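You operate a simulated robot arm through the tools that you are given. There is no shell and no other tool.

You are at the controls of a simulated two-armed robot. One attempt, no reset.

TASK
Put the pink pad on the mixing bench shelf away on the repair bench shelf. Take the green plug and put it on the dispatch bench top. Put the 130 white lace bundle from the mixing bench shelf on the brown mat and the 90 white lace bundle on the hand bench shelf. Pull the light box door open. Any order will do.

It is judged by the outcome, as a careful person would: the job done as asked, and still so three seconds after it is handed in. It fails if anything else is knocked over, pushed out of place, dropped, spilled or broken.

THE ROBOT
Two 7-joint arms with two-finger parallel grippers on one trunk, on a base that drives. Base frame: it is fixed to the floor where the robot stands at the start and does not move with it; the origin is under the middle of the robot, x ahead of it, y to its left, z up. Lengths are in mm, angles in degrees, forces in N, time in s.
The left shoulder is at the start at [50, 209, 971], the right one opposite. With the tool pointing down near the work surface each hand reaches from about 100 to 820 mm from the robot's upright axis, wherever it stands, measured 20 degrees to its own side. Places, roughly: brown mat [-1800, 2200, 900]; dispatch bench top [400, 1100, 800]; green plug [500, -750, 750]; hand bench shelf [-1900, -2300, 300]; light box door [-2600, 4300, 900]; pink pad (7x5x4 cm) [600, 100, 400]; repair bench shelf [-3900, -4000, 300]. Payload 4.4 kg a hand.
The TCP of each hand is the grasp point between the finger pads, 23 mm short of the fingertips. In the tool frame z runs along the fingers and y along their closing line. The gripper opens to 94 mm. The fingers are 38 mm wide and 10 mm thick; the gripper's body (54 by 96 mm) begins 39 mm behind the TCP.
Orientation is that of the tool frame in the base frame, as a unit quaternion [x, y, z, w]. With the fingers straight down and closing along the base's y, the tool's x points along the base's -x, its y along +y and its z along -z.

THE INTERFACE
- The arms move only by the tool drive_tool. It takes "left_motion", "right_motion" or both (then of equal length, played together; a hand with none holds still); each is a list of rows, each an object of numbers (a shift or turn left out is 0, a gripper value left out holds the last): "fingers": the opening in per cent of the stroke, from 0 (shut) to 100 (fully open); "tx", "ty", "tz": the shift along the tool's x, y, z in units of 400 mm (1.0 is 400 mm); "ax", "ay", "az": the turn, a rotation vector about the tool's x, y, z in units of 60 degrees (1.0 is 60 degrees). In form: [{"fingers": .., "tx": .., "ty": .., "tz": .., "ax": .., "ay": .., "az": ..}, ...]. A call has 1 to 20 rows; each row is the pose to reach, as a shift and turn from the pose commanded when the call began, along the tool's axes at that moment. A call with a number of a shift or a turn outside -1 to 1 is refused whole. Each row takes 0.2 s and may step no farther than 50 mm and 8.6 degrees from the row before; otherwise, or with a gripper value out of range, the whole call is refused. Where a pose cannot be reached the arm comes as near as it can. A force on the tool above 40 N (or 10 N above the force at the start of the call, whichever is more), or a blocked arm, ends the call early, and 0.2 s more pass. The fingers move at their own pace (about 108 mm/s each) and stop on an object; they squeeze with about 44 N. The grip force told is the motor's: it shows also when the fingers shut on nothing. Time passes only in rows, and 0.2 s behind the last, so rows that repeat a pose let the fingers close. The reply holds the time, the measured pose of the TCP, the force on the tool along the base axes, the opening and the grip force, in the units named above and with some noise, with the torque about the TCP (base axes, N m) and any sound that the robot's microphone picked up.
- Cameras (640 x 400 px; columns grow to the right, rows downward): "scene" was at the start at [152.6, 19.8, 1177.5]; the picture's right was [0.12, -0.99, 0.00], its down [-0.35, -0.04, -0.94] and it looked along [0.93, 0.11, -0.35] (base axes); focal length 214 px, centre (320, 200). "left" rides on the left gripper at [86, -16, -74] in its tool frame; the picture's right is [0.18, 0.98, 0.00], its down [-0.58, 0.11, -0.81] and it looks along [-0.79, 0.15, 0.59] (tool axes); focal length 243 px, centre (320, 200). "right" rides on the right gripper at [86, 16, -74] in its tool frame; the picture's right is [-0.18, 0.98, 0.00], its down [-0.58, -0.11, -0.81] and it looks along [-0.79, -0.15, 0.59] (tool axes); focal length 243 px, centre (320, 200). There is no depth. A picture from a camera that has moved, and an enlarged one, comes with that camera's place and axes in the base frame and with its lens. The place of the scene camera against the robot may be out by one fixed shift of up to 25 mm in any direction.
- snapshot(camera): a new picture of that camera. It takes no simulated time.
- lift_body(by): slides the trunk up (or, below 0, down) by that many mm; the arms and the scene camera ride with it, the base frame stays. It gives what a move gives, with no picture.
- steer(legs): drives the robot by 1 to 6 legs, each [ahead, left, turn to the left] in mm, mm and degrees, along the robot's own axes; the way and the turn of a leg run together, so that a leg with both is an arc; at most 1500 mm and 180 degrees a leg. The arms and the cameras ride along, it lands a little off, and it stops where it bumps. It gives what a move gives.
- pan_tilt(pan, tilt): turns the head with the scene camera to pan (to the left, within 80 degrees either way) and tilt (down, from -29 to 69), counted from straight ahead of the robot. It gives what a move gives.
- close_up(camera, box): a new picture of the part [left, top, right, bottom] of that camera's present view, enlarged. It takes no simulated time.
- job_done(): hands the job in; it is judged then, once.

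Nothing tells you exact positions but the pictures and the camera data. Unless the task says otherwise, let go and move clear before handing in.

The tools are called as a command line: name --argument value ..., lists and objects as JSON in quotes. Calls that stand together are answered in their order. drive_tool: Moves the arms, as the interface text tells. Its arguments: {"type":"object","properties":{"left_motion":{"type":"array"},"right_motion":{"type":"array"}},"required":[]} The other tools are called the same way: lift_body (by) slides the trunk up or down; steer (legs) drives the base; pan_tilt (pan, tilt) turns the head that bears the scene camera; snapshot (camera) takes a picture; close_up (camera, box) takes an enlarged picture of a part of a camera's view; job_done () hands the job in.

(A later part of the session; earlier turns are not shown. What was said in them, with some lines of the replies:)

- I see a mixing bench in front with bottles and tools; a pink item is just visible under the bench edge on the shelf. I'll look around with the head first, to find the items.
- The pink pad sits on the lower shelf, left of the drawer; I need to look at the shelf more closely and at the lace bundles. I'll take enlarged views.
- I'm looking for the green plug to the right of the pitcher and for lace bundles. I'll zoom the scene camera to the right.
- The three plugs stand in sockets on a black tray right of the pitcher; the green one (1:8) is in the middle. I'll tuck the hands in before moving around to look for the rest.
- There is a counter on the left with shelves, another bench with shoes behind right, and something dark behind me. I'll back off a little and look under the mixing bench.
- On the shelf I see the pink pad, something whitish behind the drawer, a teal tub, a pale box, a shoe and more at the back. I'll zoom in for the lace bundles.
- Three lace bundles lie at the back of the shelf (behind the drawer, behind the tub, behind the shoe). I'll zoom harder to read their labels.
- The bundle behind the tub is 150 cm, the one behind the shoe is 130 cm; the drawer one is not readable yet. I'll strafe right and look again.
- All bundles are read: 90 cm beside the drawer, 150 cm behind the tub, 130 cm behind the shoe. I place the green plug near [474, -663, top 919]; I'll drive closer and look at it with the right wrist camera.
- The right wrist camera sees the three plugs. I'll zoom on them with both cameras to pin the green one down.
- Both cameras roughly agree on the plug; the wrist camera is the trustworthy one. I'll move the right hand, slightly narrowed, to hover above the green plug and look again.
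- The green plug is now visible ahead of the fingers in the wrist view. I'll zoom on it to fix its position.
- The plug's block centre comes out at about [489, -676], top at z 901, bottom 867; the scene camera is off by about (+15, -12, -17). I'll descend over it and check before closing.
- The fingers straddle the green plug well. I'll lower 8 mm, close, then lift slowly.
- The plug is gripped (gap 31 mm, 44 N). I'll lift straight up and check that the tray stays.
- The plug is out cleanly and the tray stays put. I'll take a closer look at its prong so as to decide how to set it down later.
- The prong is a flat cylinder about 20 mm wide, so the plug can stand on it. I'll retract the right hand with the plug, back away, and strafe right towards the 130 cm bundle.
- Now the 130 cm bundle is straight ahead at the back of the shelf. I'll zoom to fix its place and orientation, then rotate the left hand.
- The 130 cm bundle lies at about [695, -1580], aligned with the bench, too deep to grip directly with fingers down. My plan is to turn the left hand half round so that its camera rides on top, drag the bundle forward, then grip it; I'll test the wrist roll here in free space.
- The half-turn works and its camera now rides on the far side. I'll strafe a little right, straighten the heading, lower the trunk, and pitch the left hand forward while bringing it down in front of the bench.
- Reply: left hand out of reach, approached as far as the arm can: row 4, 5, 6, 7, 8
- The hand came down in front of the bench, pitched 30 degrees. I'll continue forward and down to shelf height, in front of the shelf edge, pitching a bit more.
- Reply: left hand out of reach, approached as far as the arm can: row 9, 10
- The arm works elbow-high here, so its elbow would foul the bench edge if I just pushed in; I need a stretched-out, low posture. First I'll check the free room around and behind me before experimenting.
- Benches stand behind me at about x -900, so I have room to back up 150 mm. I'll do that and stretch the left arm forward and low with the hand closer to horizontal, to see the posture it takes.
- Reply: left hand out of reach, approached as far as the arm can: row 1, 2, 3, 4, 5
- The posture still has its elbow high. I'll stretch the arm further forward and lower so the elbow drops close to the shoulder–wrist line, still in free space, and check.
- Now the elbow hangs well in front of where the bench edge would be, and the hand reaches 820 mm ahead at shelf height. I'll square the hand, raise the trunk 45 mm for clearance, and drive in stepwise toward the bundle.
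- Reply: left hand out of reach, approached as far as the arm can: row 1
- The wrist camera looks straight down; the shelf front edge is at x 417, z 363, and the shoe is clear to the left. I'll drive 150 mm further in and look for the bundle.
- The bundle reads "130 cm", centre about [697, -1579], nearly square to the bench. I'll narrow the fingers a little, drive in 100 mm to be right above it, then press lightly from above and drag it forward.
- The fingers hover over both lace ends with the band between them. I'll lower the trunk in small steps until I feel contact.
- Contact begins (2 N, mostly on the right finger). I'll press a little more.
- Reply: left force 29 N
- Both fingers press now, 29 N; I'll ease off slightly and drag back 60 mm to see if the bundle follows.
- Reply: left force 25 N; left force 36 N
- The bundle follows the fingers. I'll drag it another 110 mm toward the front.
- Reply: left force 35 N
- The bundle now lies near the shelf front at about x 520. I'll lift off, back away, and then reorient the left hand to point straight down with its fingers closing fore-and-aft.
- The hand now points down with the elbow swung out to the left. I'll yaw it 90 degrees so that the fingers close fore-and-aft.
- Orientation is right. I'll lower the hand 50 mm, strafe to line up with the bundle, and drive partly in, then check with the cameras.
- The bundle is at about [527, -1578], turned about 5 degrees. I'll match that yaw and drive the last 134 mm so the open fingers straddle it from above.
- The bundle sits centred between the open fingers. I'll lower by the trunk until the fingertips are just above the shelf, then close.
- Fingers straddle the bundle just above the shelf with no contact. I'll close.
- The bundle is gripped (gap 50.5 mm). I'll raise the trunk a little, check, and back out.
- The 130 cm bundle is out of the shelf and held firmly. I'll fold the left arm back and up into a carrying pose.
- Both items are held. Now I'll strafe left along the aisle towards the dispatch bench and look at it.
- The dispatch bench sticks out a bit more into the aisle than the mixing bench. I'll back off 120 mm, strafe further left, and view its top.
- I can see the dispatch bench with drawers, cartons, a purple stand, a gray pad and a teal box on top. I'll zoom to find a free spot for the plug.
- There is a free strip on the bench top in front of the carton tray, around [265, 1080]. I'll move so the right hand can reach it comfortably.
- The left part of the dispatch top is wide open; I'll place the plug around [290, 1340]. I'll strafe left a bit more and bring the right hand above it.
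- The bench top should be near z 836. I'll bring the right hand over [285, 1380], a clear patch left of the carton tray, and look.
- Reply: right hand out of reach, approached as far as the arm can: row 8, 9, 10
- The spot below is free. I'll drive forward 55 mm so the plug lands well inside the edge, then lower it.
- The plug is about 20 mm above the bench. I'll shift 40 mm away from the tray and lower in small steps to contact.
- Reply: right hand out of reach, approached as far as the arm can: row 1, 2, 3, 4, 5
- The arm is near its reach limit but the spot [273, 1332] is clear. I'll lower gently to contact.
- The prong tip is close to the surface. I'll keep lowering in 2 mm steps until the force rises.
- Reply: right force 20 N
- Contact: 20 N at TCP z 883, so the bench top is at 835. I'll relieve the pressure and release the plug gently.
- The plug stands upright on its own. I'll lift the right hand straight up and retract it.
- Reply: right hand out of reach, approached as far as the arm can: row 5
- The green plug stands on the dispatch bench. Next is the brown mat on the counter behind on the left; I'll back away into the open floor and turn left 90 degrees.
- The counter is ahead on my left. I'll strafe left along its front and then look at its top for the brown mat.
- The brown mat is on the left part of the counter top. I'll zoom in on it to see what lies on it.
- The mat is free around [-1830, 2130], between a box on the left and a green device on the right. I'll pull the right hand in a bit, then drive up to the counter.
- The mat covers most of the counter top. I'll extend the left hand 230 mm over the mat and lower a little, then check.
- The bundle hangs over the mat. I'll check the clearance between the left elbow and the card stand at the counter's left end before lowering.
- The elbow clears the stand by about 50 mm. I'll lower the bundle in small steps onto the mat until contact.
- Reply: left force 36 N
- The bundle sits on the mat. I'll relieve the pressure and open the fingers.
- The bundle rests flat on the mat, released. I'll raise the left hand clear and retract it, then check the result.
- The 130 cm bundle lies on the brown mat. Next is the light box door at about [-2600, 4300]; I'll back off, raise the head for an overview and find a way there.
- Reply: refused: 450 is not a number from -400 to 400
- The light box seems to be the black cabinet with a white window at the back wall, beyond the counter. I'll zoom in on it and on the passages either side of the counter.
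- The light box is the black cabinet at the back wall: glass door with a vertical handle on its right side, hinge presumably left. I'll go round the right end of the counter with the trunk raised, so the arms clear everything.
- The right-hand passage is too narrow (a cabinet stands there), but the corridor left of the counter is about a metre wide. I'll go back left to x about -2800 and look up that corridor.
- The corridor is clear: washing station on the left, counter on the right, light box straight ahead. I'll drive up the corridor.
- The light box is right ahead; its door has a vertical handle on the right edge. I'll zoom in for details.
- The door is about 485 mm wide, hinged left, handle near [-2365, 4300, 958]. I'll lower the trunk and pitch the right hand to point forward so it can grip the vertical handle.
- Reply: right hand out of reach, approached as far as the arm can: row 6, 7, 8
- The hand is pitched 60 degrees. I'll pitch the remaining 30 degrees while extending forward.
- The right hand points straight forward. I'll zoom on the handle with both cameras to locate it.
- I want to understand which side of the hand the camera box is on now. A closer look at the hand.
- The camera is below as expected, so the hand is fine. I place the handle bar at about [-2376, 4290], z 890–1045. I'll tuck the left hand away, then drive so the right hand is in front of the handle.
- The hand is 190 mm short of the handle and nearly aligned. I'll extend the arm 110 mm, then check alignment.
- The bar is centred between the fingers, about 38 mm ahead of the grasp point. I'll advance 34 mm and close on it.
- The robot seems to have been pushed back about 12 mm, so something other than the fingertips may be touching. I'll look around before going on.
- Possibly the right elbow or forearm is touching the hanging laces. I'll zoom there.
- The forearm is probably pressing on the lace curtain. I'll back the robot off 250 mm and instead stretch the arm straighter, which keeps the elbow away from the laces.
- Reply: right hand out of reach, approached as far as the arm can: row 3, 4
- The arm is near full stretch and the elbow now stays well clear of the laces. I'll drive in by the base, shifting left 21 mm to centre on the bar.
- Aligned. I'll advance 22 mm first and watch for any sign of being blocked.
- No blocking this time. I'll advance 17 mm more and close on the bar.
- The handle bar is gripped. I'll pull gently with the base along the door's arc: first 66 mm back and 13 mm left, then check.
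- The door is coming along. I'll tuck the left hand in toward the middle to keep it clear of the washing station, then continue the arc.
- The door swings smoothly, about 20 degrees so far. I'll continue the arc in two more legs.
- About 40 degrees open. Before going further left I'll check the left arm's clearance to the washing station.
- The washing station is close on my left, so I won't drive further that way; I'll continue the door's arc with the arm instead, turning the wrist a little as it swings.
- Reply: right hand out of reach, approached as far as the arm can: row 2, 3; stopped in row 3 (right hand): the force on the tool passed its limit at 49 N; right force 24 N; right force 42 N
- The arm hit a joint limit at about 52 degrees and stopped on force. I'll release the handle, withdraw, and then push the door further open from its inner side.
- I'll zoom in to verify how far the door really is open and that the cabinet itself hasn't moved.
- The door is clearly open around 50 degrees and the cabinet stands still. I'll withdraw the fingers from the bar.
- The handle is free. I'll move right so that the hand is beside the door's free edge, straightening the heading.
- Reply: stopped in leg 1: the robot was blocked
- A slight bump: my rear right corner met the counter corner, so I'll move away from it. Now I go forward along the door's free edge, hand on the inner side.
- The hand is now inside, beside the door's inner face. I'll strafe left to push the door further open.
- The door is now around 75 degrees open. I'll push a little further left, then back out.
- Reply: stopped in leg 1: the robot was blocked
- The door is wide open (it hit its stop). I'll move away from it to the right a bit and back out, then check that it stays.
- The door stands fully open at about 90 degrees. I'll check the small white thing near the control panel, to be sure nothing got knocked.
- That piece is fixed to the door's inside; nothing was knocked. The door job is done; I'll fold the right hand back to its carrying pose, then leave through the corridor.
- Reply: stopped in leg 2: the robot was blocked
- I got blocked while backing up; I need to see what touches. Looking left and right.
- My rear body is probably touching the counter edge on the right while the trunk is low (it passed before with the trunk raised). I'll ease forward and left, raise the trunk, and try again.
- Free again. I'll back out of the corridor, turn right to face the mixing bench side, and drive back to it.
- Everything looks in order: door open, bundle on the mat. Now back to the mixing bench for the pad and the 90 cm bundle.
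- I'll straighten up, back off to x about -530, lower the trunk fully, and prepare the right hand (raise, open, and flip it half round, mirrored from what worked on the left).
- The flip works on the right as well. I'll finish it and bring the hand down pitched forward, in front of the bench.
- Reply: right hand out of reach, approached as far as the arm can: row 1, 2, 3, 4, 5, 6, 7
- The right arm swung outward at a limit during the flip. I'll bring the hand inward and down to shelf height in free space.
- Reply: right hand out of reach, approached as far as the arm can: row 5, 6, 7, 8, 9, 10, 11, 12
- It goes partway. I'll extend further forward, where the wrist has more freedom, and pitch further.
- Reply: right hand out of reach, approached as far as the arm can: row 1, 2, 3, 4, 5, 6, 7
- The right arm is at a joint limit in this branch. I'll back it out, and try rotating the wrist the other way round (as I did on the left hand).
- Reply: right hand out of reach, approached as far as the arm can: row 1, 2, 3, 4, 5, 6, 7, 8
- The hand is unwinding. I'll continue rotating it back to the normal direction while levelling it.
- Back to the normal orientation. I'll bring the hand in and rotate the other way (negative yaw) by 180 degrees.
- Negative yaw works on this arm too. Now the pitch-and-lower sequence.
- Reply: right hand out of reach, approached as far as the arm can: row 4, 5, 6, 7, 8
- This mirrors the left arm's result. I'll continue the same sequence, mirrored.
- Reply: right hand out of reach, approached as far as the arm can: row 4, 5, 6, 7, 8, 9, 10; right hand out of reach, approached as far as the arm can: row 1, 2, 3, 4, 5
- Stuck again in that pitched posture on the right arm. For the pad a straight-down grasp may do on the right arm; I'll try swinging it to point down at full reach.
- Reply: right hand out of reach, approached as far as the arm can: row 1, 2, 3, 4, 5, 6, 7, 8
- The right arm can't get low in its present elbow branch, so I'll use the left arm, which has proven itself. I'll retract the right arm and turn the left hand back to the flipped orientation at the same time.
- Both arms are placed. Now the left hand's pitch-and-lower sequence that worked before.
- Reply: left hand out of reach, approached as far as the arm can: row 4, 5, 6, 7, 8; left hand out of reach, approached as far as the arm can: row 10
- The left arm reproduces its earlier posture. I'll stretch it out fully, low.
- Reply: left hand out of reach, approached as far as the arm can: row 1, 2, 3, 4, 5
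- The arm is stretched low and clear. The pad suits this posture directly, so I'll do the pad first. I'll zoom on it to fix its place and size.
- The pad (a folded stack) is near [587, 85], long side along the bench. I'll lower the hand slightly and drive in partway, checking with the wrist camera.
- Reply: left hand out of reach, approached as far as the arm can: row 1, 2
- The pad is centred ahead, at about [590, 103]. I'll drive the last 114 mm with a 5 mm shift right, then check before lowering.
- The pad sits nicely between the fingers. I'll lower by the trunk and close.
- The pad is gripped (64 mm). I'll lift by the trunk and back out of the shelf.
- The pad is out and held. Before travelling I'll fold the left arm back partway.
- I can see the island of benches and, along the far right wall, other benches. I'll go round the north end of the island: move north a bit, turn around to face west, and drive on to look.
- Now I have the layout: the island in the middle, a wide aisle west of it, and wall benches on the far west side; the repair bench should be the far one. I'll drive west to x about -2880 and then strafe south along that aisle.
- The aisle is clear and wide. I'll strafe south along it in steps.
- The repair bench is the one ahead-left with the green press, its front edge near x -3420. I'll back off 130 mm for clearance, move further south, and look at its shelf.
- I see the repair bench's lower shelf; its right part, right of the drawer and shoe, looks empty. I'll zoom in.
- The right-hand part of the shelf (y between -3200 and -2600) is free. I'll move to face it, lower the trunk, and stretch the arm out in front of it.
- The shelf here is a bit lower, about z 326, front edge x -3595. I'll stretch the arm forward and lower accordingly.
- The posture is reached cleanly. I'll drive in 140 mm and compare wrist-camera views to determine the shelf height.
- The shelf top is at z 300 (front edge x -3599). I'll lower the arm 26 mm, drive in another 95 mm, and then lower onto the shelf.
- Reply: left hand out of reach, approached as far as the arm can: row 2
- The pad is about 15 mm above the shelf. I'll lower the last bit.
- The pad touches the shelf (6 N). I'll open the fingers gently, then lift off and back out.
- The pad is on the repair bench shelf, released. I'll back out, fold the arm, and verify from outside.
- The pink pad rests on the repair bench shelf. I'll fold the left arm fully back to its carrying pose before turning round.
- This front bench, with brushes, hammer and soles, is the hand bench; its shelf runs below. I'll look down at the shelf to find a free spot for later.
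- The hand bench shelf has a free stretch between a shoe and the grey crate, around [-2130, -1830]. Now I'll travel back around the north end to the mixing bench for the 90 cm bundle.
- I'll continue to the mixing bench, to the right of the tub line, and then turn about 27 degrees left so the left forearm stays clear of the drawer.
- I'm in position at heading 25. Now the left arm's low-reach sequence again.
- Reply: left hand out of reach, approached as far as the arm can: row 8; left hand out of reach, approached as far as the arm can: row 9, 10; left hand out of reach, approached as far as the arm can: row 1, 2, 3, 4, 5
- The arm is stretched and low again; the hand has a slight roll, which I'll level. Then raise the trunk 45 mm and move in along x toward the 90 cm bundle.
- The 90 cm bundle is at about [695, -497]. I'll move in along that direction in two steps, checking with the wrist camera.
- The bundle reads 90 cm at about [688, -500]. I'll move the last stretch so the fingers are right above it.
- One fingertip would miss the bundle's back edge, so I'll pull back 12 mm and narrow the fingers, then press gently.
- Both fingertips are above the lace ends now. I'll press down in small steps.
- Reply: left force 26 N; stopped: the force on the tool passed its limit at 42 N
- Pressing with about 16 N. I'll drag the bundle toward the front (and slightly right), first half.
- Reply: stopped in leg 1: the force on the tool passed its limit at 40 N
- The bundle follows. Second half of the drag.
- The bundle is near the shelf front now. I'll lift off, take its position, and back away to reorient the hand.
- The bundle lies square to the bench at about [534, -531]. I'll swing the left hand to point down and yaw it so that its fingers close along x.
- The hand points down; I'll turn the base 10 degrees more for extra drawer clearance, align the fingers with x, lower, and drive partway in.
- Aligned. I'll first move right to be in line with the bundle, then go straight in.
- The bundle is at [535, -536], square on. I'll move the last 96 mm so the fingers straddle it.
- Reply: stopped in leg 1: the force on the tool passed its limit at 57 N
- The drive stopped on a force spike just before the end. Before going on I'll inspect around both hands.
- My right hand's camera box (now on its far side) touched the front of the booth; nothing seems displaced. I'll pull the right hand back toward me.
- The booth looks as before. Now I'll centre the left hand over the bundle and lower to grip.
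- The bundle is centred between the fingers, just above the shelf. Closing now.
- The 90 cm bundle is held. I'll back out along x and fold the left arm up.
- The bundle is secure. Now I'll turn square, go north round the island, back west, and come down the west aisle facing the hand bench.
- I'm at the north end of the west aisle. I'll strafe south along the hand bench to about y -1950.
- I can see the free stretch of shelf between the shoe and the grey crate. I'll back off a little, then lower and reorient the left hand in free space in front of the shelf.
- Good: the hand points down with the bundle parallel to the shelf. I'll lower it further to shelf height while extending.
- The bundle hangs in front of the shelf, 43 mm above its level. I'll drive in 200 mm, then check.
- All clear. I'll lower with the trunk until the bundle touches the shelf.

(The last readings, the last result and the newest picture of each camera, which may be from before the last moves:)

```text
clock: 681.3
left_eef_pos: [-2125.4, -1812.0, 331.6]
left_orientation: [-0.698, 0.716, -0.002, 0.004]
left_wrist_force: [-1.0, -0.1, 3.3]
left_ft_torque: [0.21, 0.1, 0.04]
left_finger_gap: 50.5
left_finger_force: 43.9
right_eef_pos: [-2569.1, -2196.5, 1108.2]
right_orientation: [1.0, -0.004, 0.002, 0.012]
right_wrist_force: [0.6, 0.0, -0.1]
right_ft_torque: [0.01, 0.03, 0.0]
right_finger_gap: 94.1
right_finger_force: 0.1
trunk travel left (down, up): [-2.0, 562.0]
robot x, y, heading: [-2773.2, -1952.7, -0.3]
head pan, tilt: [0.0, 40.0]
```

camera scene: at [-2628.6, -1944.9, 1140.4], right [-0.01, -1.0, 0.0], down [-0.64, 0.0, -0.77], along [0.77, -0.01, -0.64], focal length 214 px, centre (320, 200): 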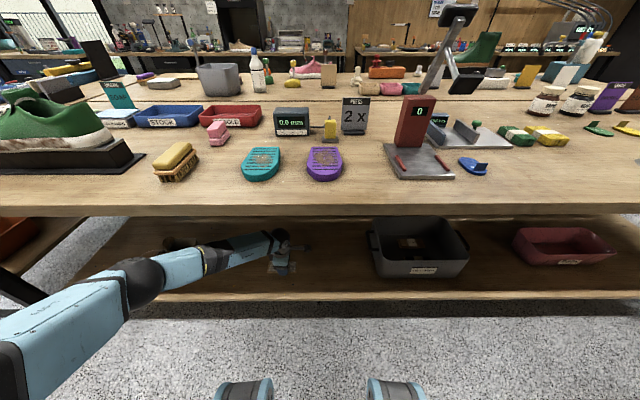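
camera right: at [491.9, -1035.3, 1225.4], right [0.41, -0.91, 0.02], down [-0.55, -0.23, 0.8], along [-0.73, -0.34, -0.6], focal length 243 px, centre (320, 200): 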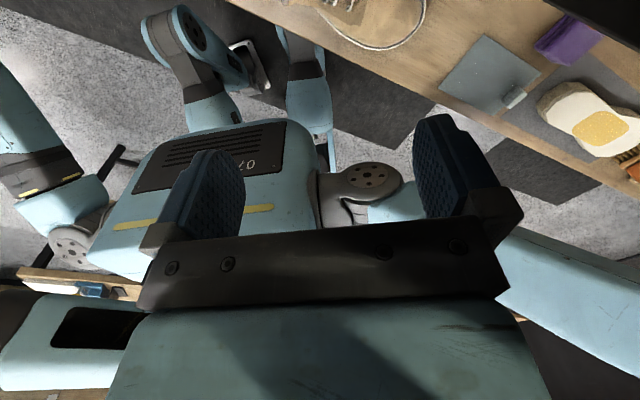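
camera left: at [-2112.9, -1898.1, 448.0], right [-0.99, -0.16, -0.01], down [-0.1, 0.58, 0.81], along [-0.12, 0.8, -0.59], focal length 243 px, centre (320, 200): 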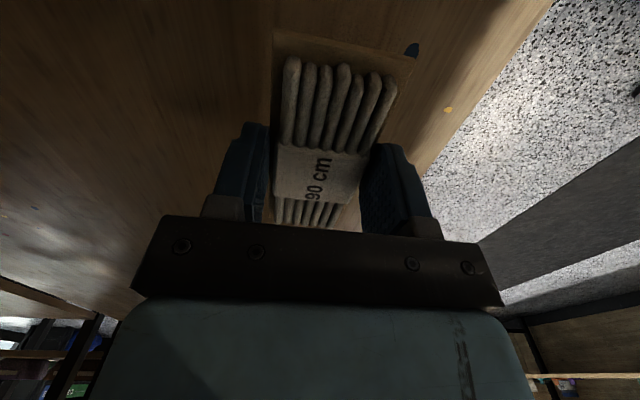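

The bundle touches the shelf. I'll open the fingers gently and lift away.

drive_tool --left_motion '[{"fingers": 57}, {"fingers": 62}, {"fingers": 72}, {"fingers": 85}, {"fingers": 95}, {"fingers": 95}]'

snapshot --camera "left"

lift_body --by 60

snapshot --camera "left"

```text
clock: 682.7
left_eef_pos: [-2125.8, -1810.7, 331.9]
left_orientation: [-0.699, 0.716, -0.002, 0.003]
left_wrist_force: [0.0, -0.1, 0.8]
left_ft_torque: [0.0, -0.02, 0.0]
left_finger_gap: 89.4
left_finger_force: 0.1
right_eef_pos: [-2569.2, -2197.5, 1108.0]
right_orientation: [1.0, -0.004, 0.001, 0.013]
right_wrist_force: [1.4, -0.1, -0.2]
right_ft_torque: [0.01, -0.02, -0.03]
right_finger_gap: 93.8
right_finger_force: 0.0
trunk travel left (down, up): [-2.0, 562.0]
robot x, y, heading: [-2773.1, -1953.7, -0.5]
head pan, tilt: [0.0, 40.0]
```

```text
taken
camera left: at [-2113.0, -1898.1, 406.4], right [-0.99, -0.16, -0.01], down [-0.1, 0.58, 0.81], along [-0.12, 0.8, -0.59], focal length 243 px, centre (320, 200)
```

left: 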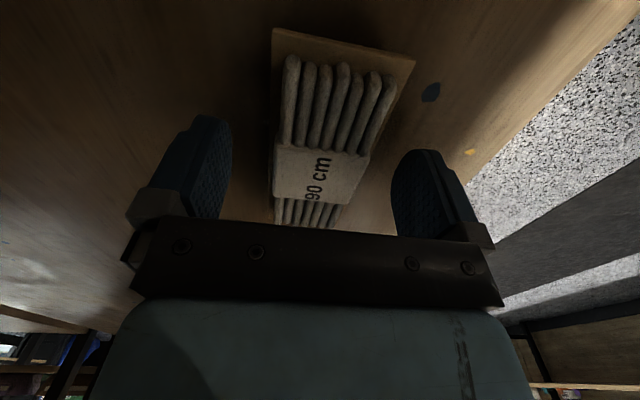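

```text
clock: 683.7
left_eef_pos: [-2125.6, -1811.2, 391.4]
left_orientation: [-0.699, 0.716, -0.002, 0.003]
left_wrist_force: [0.1, 0.5, 0.0]
left_ft_torque: [-0.02, 0.0, -0.03]
left_finger_gap: 89.5
left_finger_force: 0.0
right_eef_pos: [-2569.9, -2197.1, 1166.6]
right_orientation: [1.0, -0.004, 0.002, 0.012]
right_wrist_force: [0.0, 0.6, 0.0]
right_ft_torque: [0.0, 0.0, 0.0]
right_finger_gap: 94.0
right_finger_force: 0.2
trunk travel left (down, up): [-62.0, 502.0]
robot x, y, heading: [-2773.9, -1952.2, -0.7]
head pan, tilt: [0.0, 40.0]
```

```text
taken
camera left: at [-2113.0, -1898.1, 466.2], right [-0.99, -0.16, -0.01], down [-0.1, 0.58, 0.81], along [-0.12, 0.8, -0.59], focal length 243 px, centre (320, 200)
```

left: 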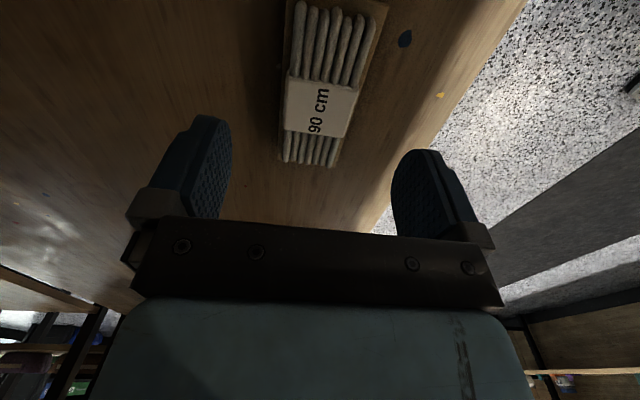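

The 90 cm bundle lies on the hand bench shelf. I'll back out and verify from outside.

steer --legs '[[-230, 0, 0.5]]'

drive_tool --left_motion '[{"ty": 0.08, "tz": -0.09}, {"ty": 0.16, "tz": -0.18}, {"ty": 0.24, "tz": -0.27}, {"ty": 0.32, "tz": -0.36}, {"ty": 0.4, "tz": -0.45}, {"ty": 0.46, "tz": -0.55}, {"ty": 0.5, "tz": -0.65}, {"ty": 0.54, "tz": -0.75}]'

pan_tilt --pan 10 --tilt 35

snapshot --camera "scene"

close_up --camera "scene" --box '[240, 170, 440, 295]'

```text
clock: 685.4
left_eef_pos: [-2354.2, -1806.6, 392.0]
left_orientation: [-0.701, 0.713, -0.003, 0.003]
left_wrist_force: [-0.2, -0.2, 0.6]
left_ft_torque: [0.0, -0.02, 0.03]
left_finger_gap: 89.3
left_finger_force: 0.0
right_eef_pos: [-2796.5, -2195.2, 1168.5]
right_orientation: [1.0, -0.002, 0.002, 0.012]
right_wrist_force: [-0.9, -0.4, 0.4]
right_ft_torque: [0.0, -0.03, -0.04]
right_finger_gap: 93.9
right_finger_force: 0.0
trunk travel left (down, up): [-62.0, 502.0]
robot x, y, heading: [-3001.6, -1953.2, -0.1]
head pan, tilt: [0.0, 40.0]
```

```text
clock: 687.2
left_eef_pos: [-2572.6, -1801.5, 689.2]
left_orientation: [-0.7, 0.714, -0.002, 0.004]
left_wrist_force: [-0.2, 0.4, 0.4]
left_ft_torque: [-0.01, 0.0, -0.01]
left_finger_gap: 89.1
left_finger_force: 0.0
right_eef_pos: [-2796.2, -2195.4, 1168.3]
right_orientation: [1.0, -0.002, 0.002, 0.013]
right_wrist_force: [-0.5, 0.3, 0.0]
right_ft_torque: [-0.01, 0.04, 0.01]
right_finger_gap: 93.7
right_finger_force: 0.1
trunk travel left (down, up): [-62.0, 502.0]
robot x, y, heading: [-3000.0, -1950.9, -0.0]
head pan, tilt: [0.0, 40.0]
```

```text
clock: 688.0
left_eef_pos: [-2572.6, -1802.1, 687.9]
left_orientation: [-0.7, 0.714, -0.002, 0.002]
left_wrist_force: [0.5, -0.5, 0.6]
left_ft_torque: [0.01, -0.03, 0.01]
left_finger_gap: 89.4
left_finger_force: 0.1
right_eef_pos: [-2795.9, -2193.9, 1167.8]
right_orientation: [1.0, -0.001, 0.002, 0.012]
right_wrist_force: [0.4, 0.0, 0.2]
right_ft_torque: [-0.02, -0.01, 0.0]
right_finger_gap: 94.1
right_finger_force: 0.0
trunk travel left (down, up): [-62.0, 502.0]
robot x, y, heading: [-3000.2, -1952.6, -0.1]
head pan, tilt: [10.0, 35.0]
```

```text
taken
camera scene: at [-2855.3, -1927.8, 1166.1], right [0.17, -0.99, 0.0], down [-0.57, -0.1, -0.82], along [0.81, 0.14, -0.57], focal length 214 px, centre (320, 200)
```

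scene: 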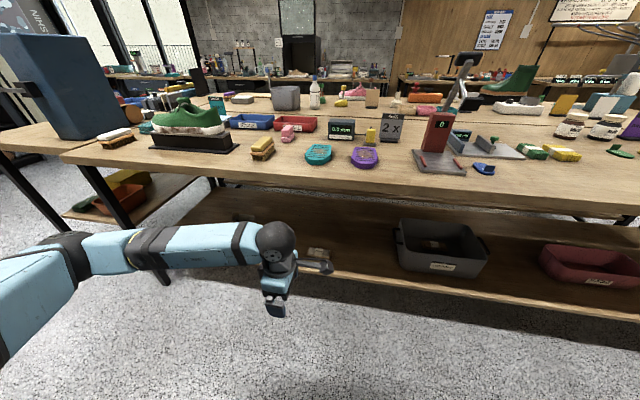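

```text
3.20 times, centred on (340, 232) of scene
camera zoom: at [-2855.3, -1927.8, 1166.1], right [0.17, -0.99, 0.0], down [-0.57, -0.1, -0.82], along [0.81, 0.14, -0.57], focal length 686 px, centre (256, 96)
```

zoom: 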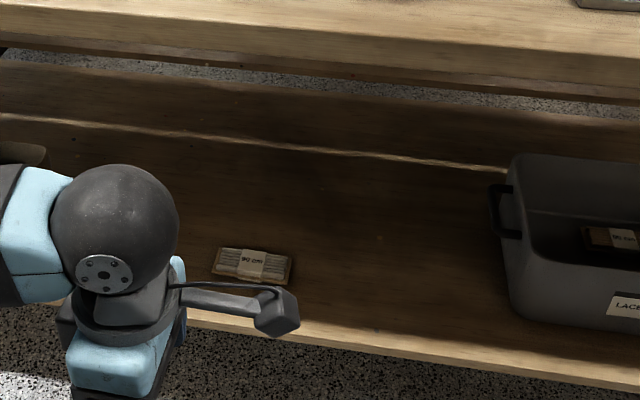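

The bundle lies on the shelf. The grey crate nearby is labelled for laces and holds another bundle; I'll take a closer look to be sure I moved the right one.

close_up --camera "scene" --box '[390, 205, 500, 280]'

close_up --camera "scene" --box '[295, 235, 345, 275]'

```text
5.33 times, centred on (445, 242) of scene
camera zoom: at [-2855.3, -1927.8, 1166.1], right [0.17, -0.99, 0.0], down [-0.57, -0.1, -0.82], along [0.81, 0.14, -0.57], focal length 1144 px, centre (-347, -27)
```

zoom: 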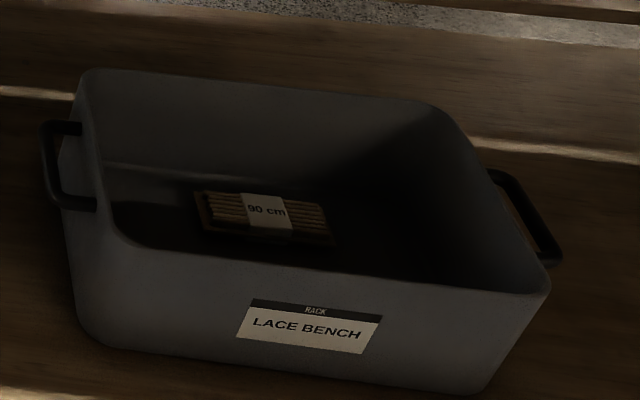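

```text
10.00 times, centred on (320, 255) of scene
camera zoom: at [-2855.3, -1927.8, 1166.1], right [0.17, -0.99, 0.0], down [-0.57, -0.1, -0.82], along [0.81, 0.14, -0.57], focal length 2145 px, centre (320, -350)
```

zoom: 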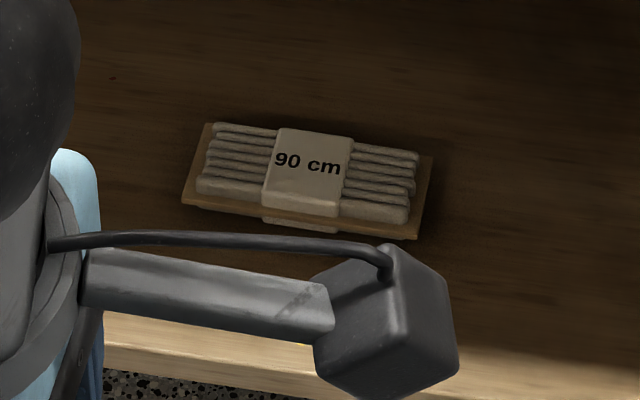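

The one in the crate is brown, so I moved the correct white 90 cm bundle. Finally I'll go north again to confirm that the plug, the 130 cm bundle and the open door are still as they should be.

steer --legs '[[120, 0, 0], [0, 1250, 0], [0, 1100, 0]]'

lift_body --by 400

pan_tilt --pan 55 --tilt 15

snapshot --camera "scene"

pan_tilt --pan 20 --tilt 15

snapshot --camera "scene"

```text
clock: 709.6
left_eef_pos: [-2456.7, 566.3, 688.6]
left_orientation: [0.709, -0.705, 0.001, -0.003]
left_wrist_force: [-0.3, 0.3, 0.8]
left_ft_torque: [0.0, -0.03, 0.01]
left_finger_gap: 89.3
left_finger_force: 0.0
right_eef_pos: [-2669.8, 168.2, 1167.3]
right_orientation: [1.0, 0.011, 0.003, 0.012]
right_wrist_force: [-0.1, -0.4, -0.4]
right_ft_torque: [-0.04, -0.01, -0.01]
right_finger_gap: 94.1
right_finger_force: 0.0
trunk travel left (down, up): [-62.0, 502.0]
robot x, y, heading: [-2881.8, 404.8, 1.5]
head pan, tilt: [10.0, 35.0]
```

```text
clock: 713.4
left_eef_pos: [-2456.7, 566.9, 1089.0]
left_orientation: [0.71, -0.705, 0.002, -0.003]
left_wrist_force: [-0.8, 0.1, 0.2]
left_ft_torque: [0.01, 0.0, 0.0]
left_finger_gap: 89.2
left_finger_force: 0.1
right_eef_pos: [-2669.6, 167.8, 1568.1]
right_orientation: [1.0, 0.011, 0.001, 0.012]
right_wrist_force: [0.1, -1.0, -0.6]
right_ft_torque: [-0.02, -0.02, 0.0]
right_finger_gap: 94.3
right_finger_force: 0.0
trunk travel left (down, up): [-462.0, 102.0]
robot x, y, heading: [-2879.1, 401.8, 1.2]
head pan, tilt: [10.0, 35.0]
```

```text
clock: 714.5
left_eef_pos: [-2456.1, 566.6, 1089.3]
left_orientation: [0.71, -0.704, 0.002, -0.003]
left_wrist_force: [-0.3, 0.0, -0.6]
left_ft_torque: [-0.03, 0.0, -0.01]
left_finger_gap: 89.4
left_finger_force: 0.0
right_eef_pos: [-2670.0, 169.1, 1567.0]
right_orientation: [1.0, 0.011, 0.002, 0.012]
right_wrist_force: [-0.9, 0.3, 0.1]
right_ft_torque: [0.02, 0.01, 0.03]
right_finger_gap: 94.0
right_finger_force: 0.0
trunk travel left (down, up): [-462.0, 102.0]
robot x, y, heading: [-2884.7, 407.1, 1.4]
head pan, tilt: [55.0, 15.0]
```

```text
taken
camera scene: at [-2770.6, 493.7, 1598.1], right [0.83, -0.55, 0.0], down [-0.14, -0.22, -0.97], along [0.54, 0.8, -0.26], focal length 214 px, centre (320, 200)
```

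scene: 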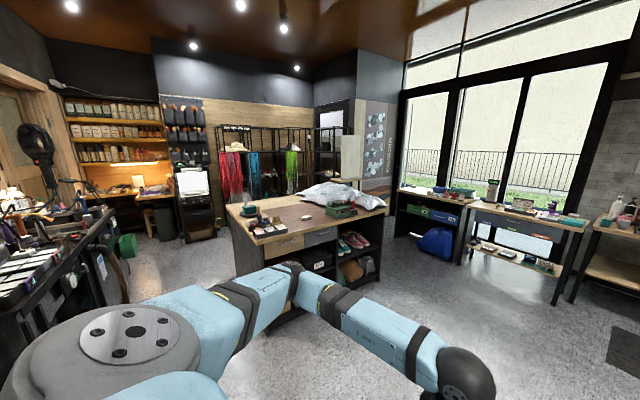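

```text
clock: 715.5
left_eef_pos: [-2455.7, 564.8, 1089.9]
left_orientation: [0.709, -0.705, 0.002, -0.004]
left_wrist_force: [-0.1, 0.6, 0.0]
left_ft_torque: [-0.03, 0.0, -0.01]
left_finger_gap: 89.3
left_finger_force: 0.0
right_eef_pos: [-2669.6, 167.5, 1566.8]
right_orientation: [1.0, 0.011, 0.002, 0.012]
right_wrist_force: [-0.2, 0.3, 0.1]
right_ft_torque: [0.03, -0.02, -0.01]
right_finger_gap: 94.1
right_finger_force: 0.1
trunk travel left (down, up): [-462.0, 102.0]
robot x, y, heading: [-2884.6, 404.3, 1.3]
head pan, tilt: [20.0, 15.0]
```

```text
taken
camera scene: at [-2735.5, 450.1, 1598.1], right [0.36, -0.93, 0.0], down [-0.24, -0.09, -0.97], along [0.9, 0.35, -0.26], focal length 214 px, centre (320, 200)
```

scene: 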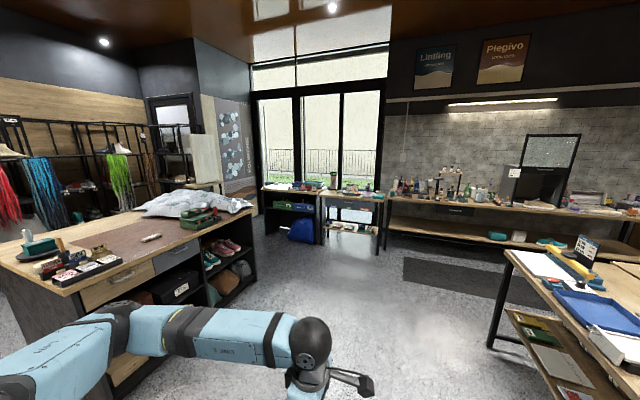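

close_up --camera "scene" --box '[315, 170, 395, 220]'

close_up --camera "scene" --box '[470, 120, 630, 250]'

close_up --camera "scene" --box '[20, 180, 260, 330]'

pan_tilt --pan 70 --tilt 15

snapshot --camera "scene"

```text
8.00 times, centred on (355, 195) of scene
camera zoom: at [-2735.5, 450.1, 1598.1], right [0.36, -0.93, 0.0], down [-0.24, -0.09, -0.97], along [0.9, 0.35, -0.26], focal length 1716 px, centre (40, 240)
```

zoom: 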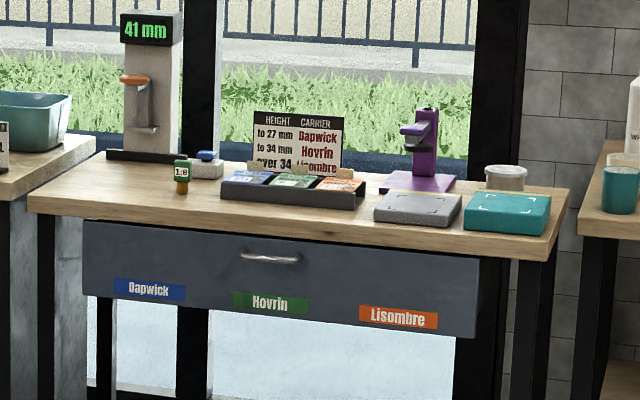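

```text
3.08 times, centred on (550, 185) of scene
camera zoom: at [-2735.5, 450.1, 1598.1], right [0.36, -0.93, 0.0], down [-0.24, -0.09, -0.97], along [0.9, 0.35, -0.26], focal length 660 px, centre (-388, 246)
```

zoom: 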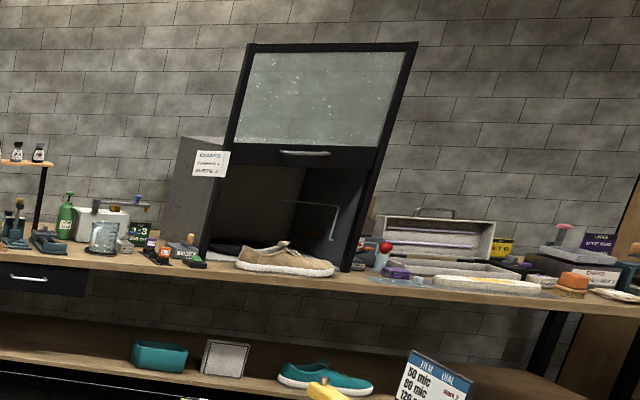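

```text
2.67 times, centred on (140, 255) of scene
camera zoom: at [-2735.5, 450.1, 1598.1], right [0.36, -0.93, 0.0], down [-0.24, -0.09, -0.97], along [0.9, 0.35, -0.26], focal length 572 px, centre (800, 53)
```

zoom: 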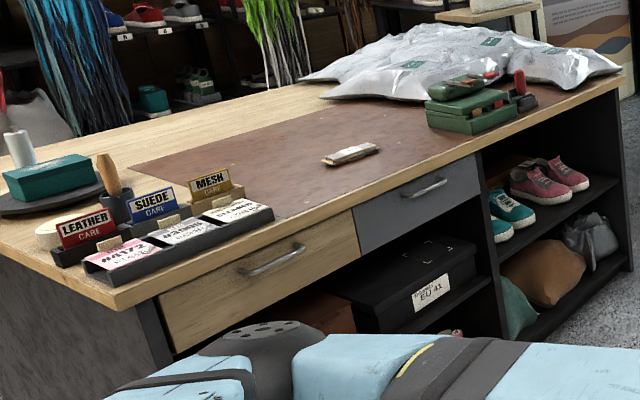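

```text
clock: 716.7
left_eef_pos: [-2457.2, 566.4, 1089.0]
left_orientation: [0.71, -0.705, 0.003, -0.003]
left_wrist_force: [-0.5, -0.6, 0.2]
left_ft_torque: [0.02, 0.03, -0.03]
left_finger_gap: 89.6
left_finger_force: 0.0
right_eef_pos: [-2670.1, 168.2, 1567.6]
right_orientation: [1.0, 0.012, 0.002, 0.013]
right_wrist_force: [0.4, -1.0, 0.9]
right_ft_torque: [0.0, -0.03, -0.02]
right_finger_gap: 94.0
right_finger_force: 0.1
trunk travel left (down, up): [-462.0, 102.0]
robot x, y, heading: [-2881.3, 405.3, 1.4]
head pan, tilt: [70.0, 15.0]
```

```text
taken
camera scene: at [-2792.5, 504.4, 1598.1], right [0.95, -0.32, 0.0], down [-0.08, -0.25, -0.97], along [0.31, 0.92, -0.26], focal length 214 px, centre (320, 200)
```

scene: 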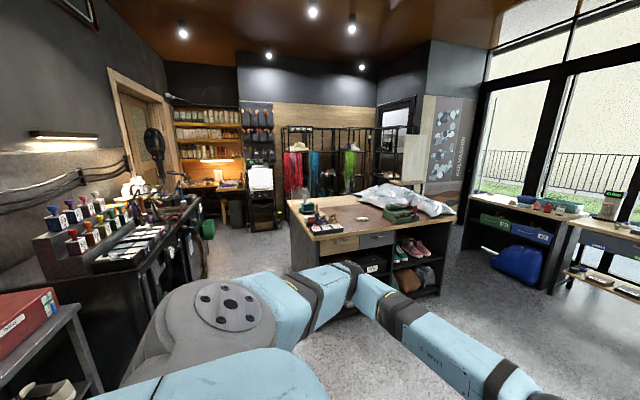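

The plug stands, the bundle lies on the mat, the booth looks unchanged. One last zoom on the light box door.

close_up --camera "scene" --box '[225, 145, 305, 245]'

```text
4.00 times, centred on (265, 195) of scene
camera zoom: at [-2792.5, 504.4, 1598.1], right [0.95, -0.32, 0.0], down [-0.08, -0.25, -0.97], along [0.31, 0.92, -0.26], focal length 858 px, centre (540, 220)
```

zoom: 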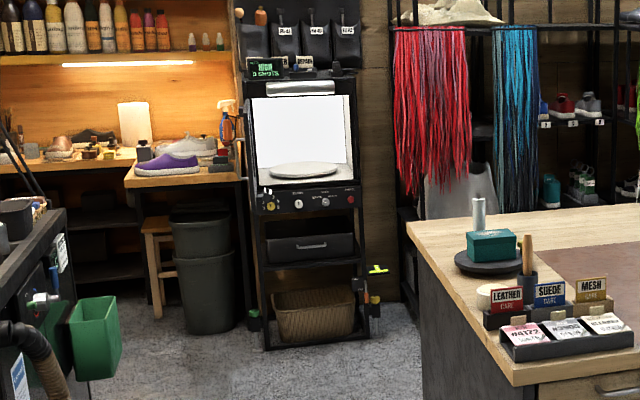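

Everything is in place: the door is open, the plug is on the dispatch bench, the 130 cm bundle is on the mat, and the pad and 90 cm bundle are on their shelves. The hands are clear, so I'll hand the job in.

job_done

```text
The job is handed in.
```

All five parts of the job are done and it has been handed in. I saw each item in place before handing in, and rechecked the plug, the 130 bundle and the door with the camera at the end.

| Item | Where it is now |
|---|---|
| Pink pad | On the repair bench shelf, in the free stretch at the right end |
| Green plug | Standing upright on the dispatch bench top, left of the carton tray |
| 130 cm white lace bundle | Lying flat on the brown mat on the counter |
| 90 cm white lace bundle | On the hand bench shelf, between the shoe and the grey crate |
| Light box door | Open about 90 degrees, and it stayed open |

I bumped into things a few times, and as far as I could see nothing moved:

- **Coating booth:** my right hand touched its front once, with a brief force of about 57 N.
- **Counter:** my rear body met its corner twice in the corridor.
- **Laces by the light box:** something stopped my right arm while I was reaching for the door handle, most likely the hanging laces, and I backed off.

I took the white 90 cm bundle from the mixing bench shelf. The grey crate on the hand bench shelf holds a brown 90 cm bundle, which I left alone.
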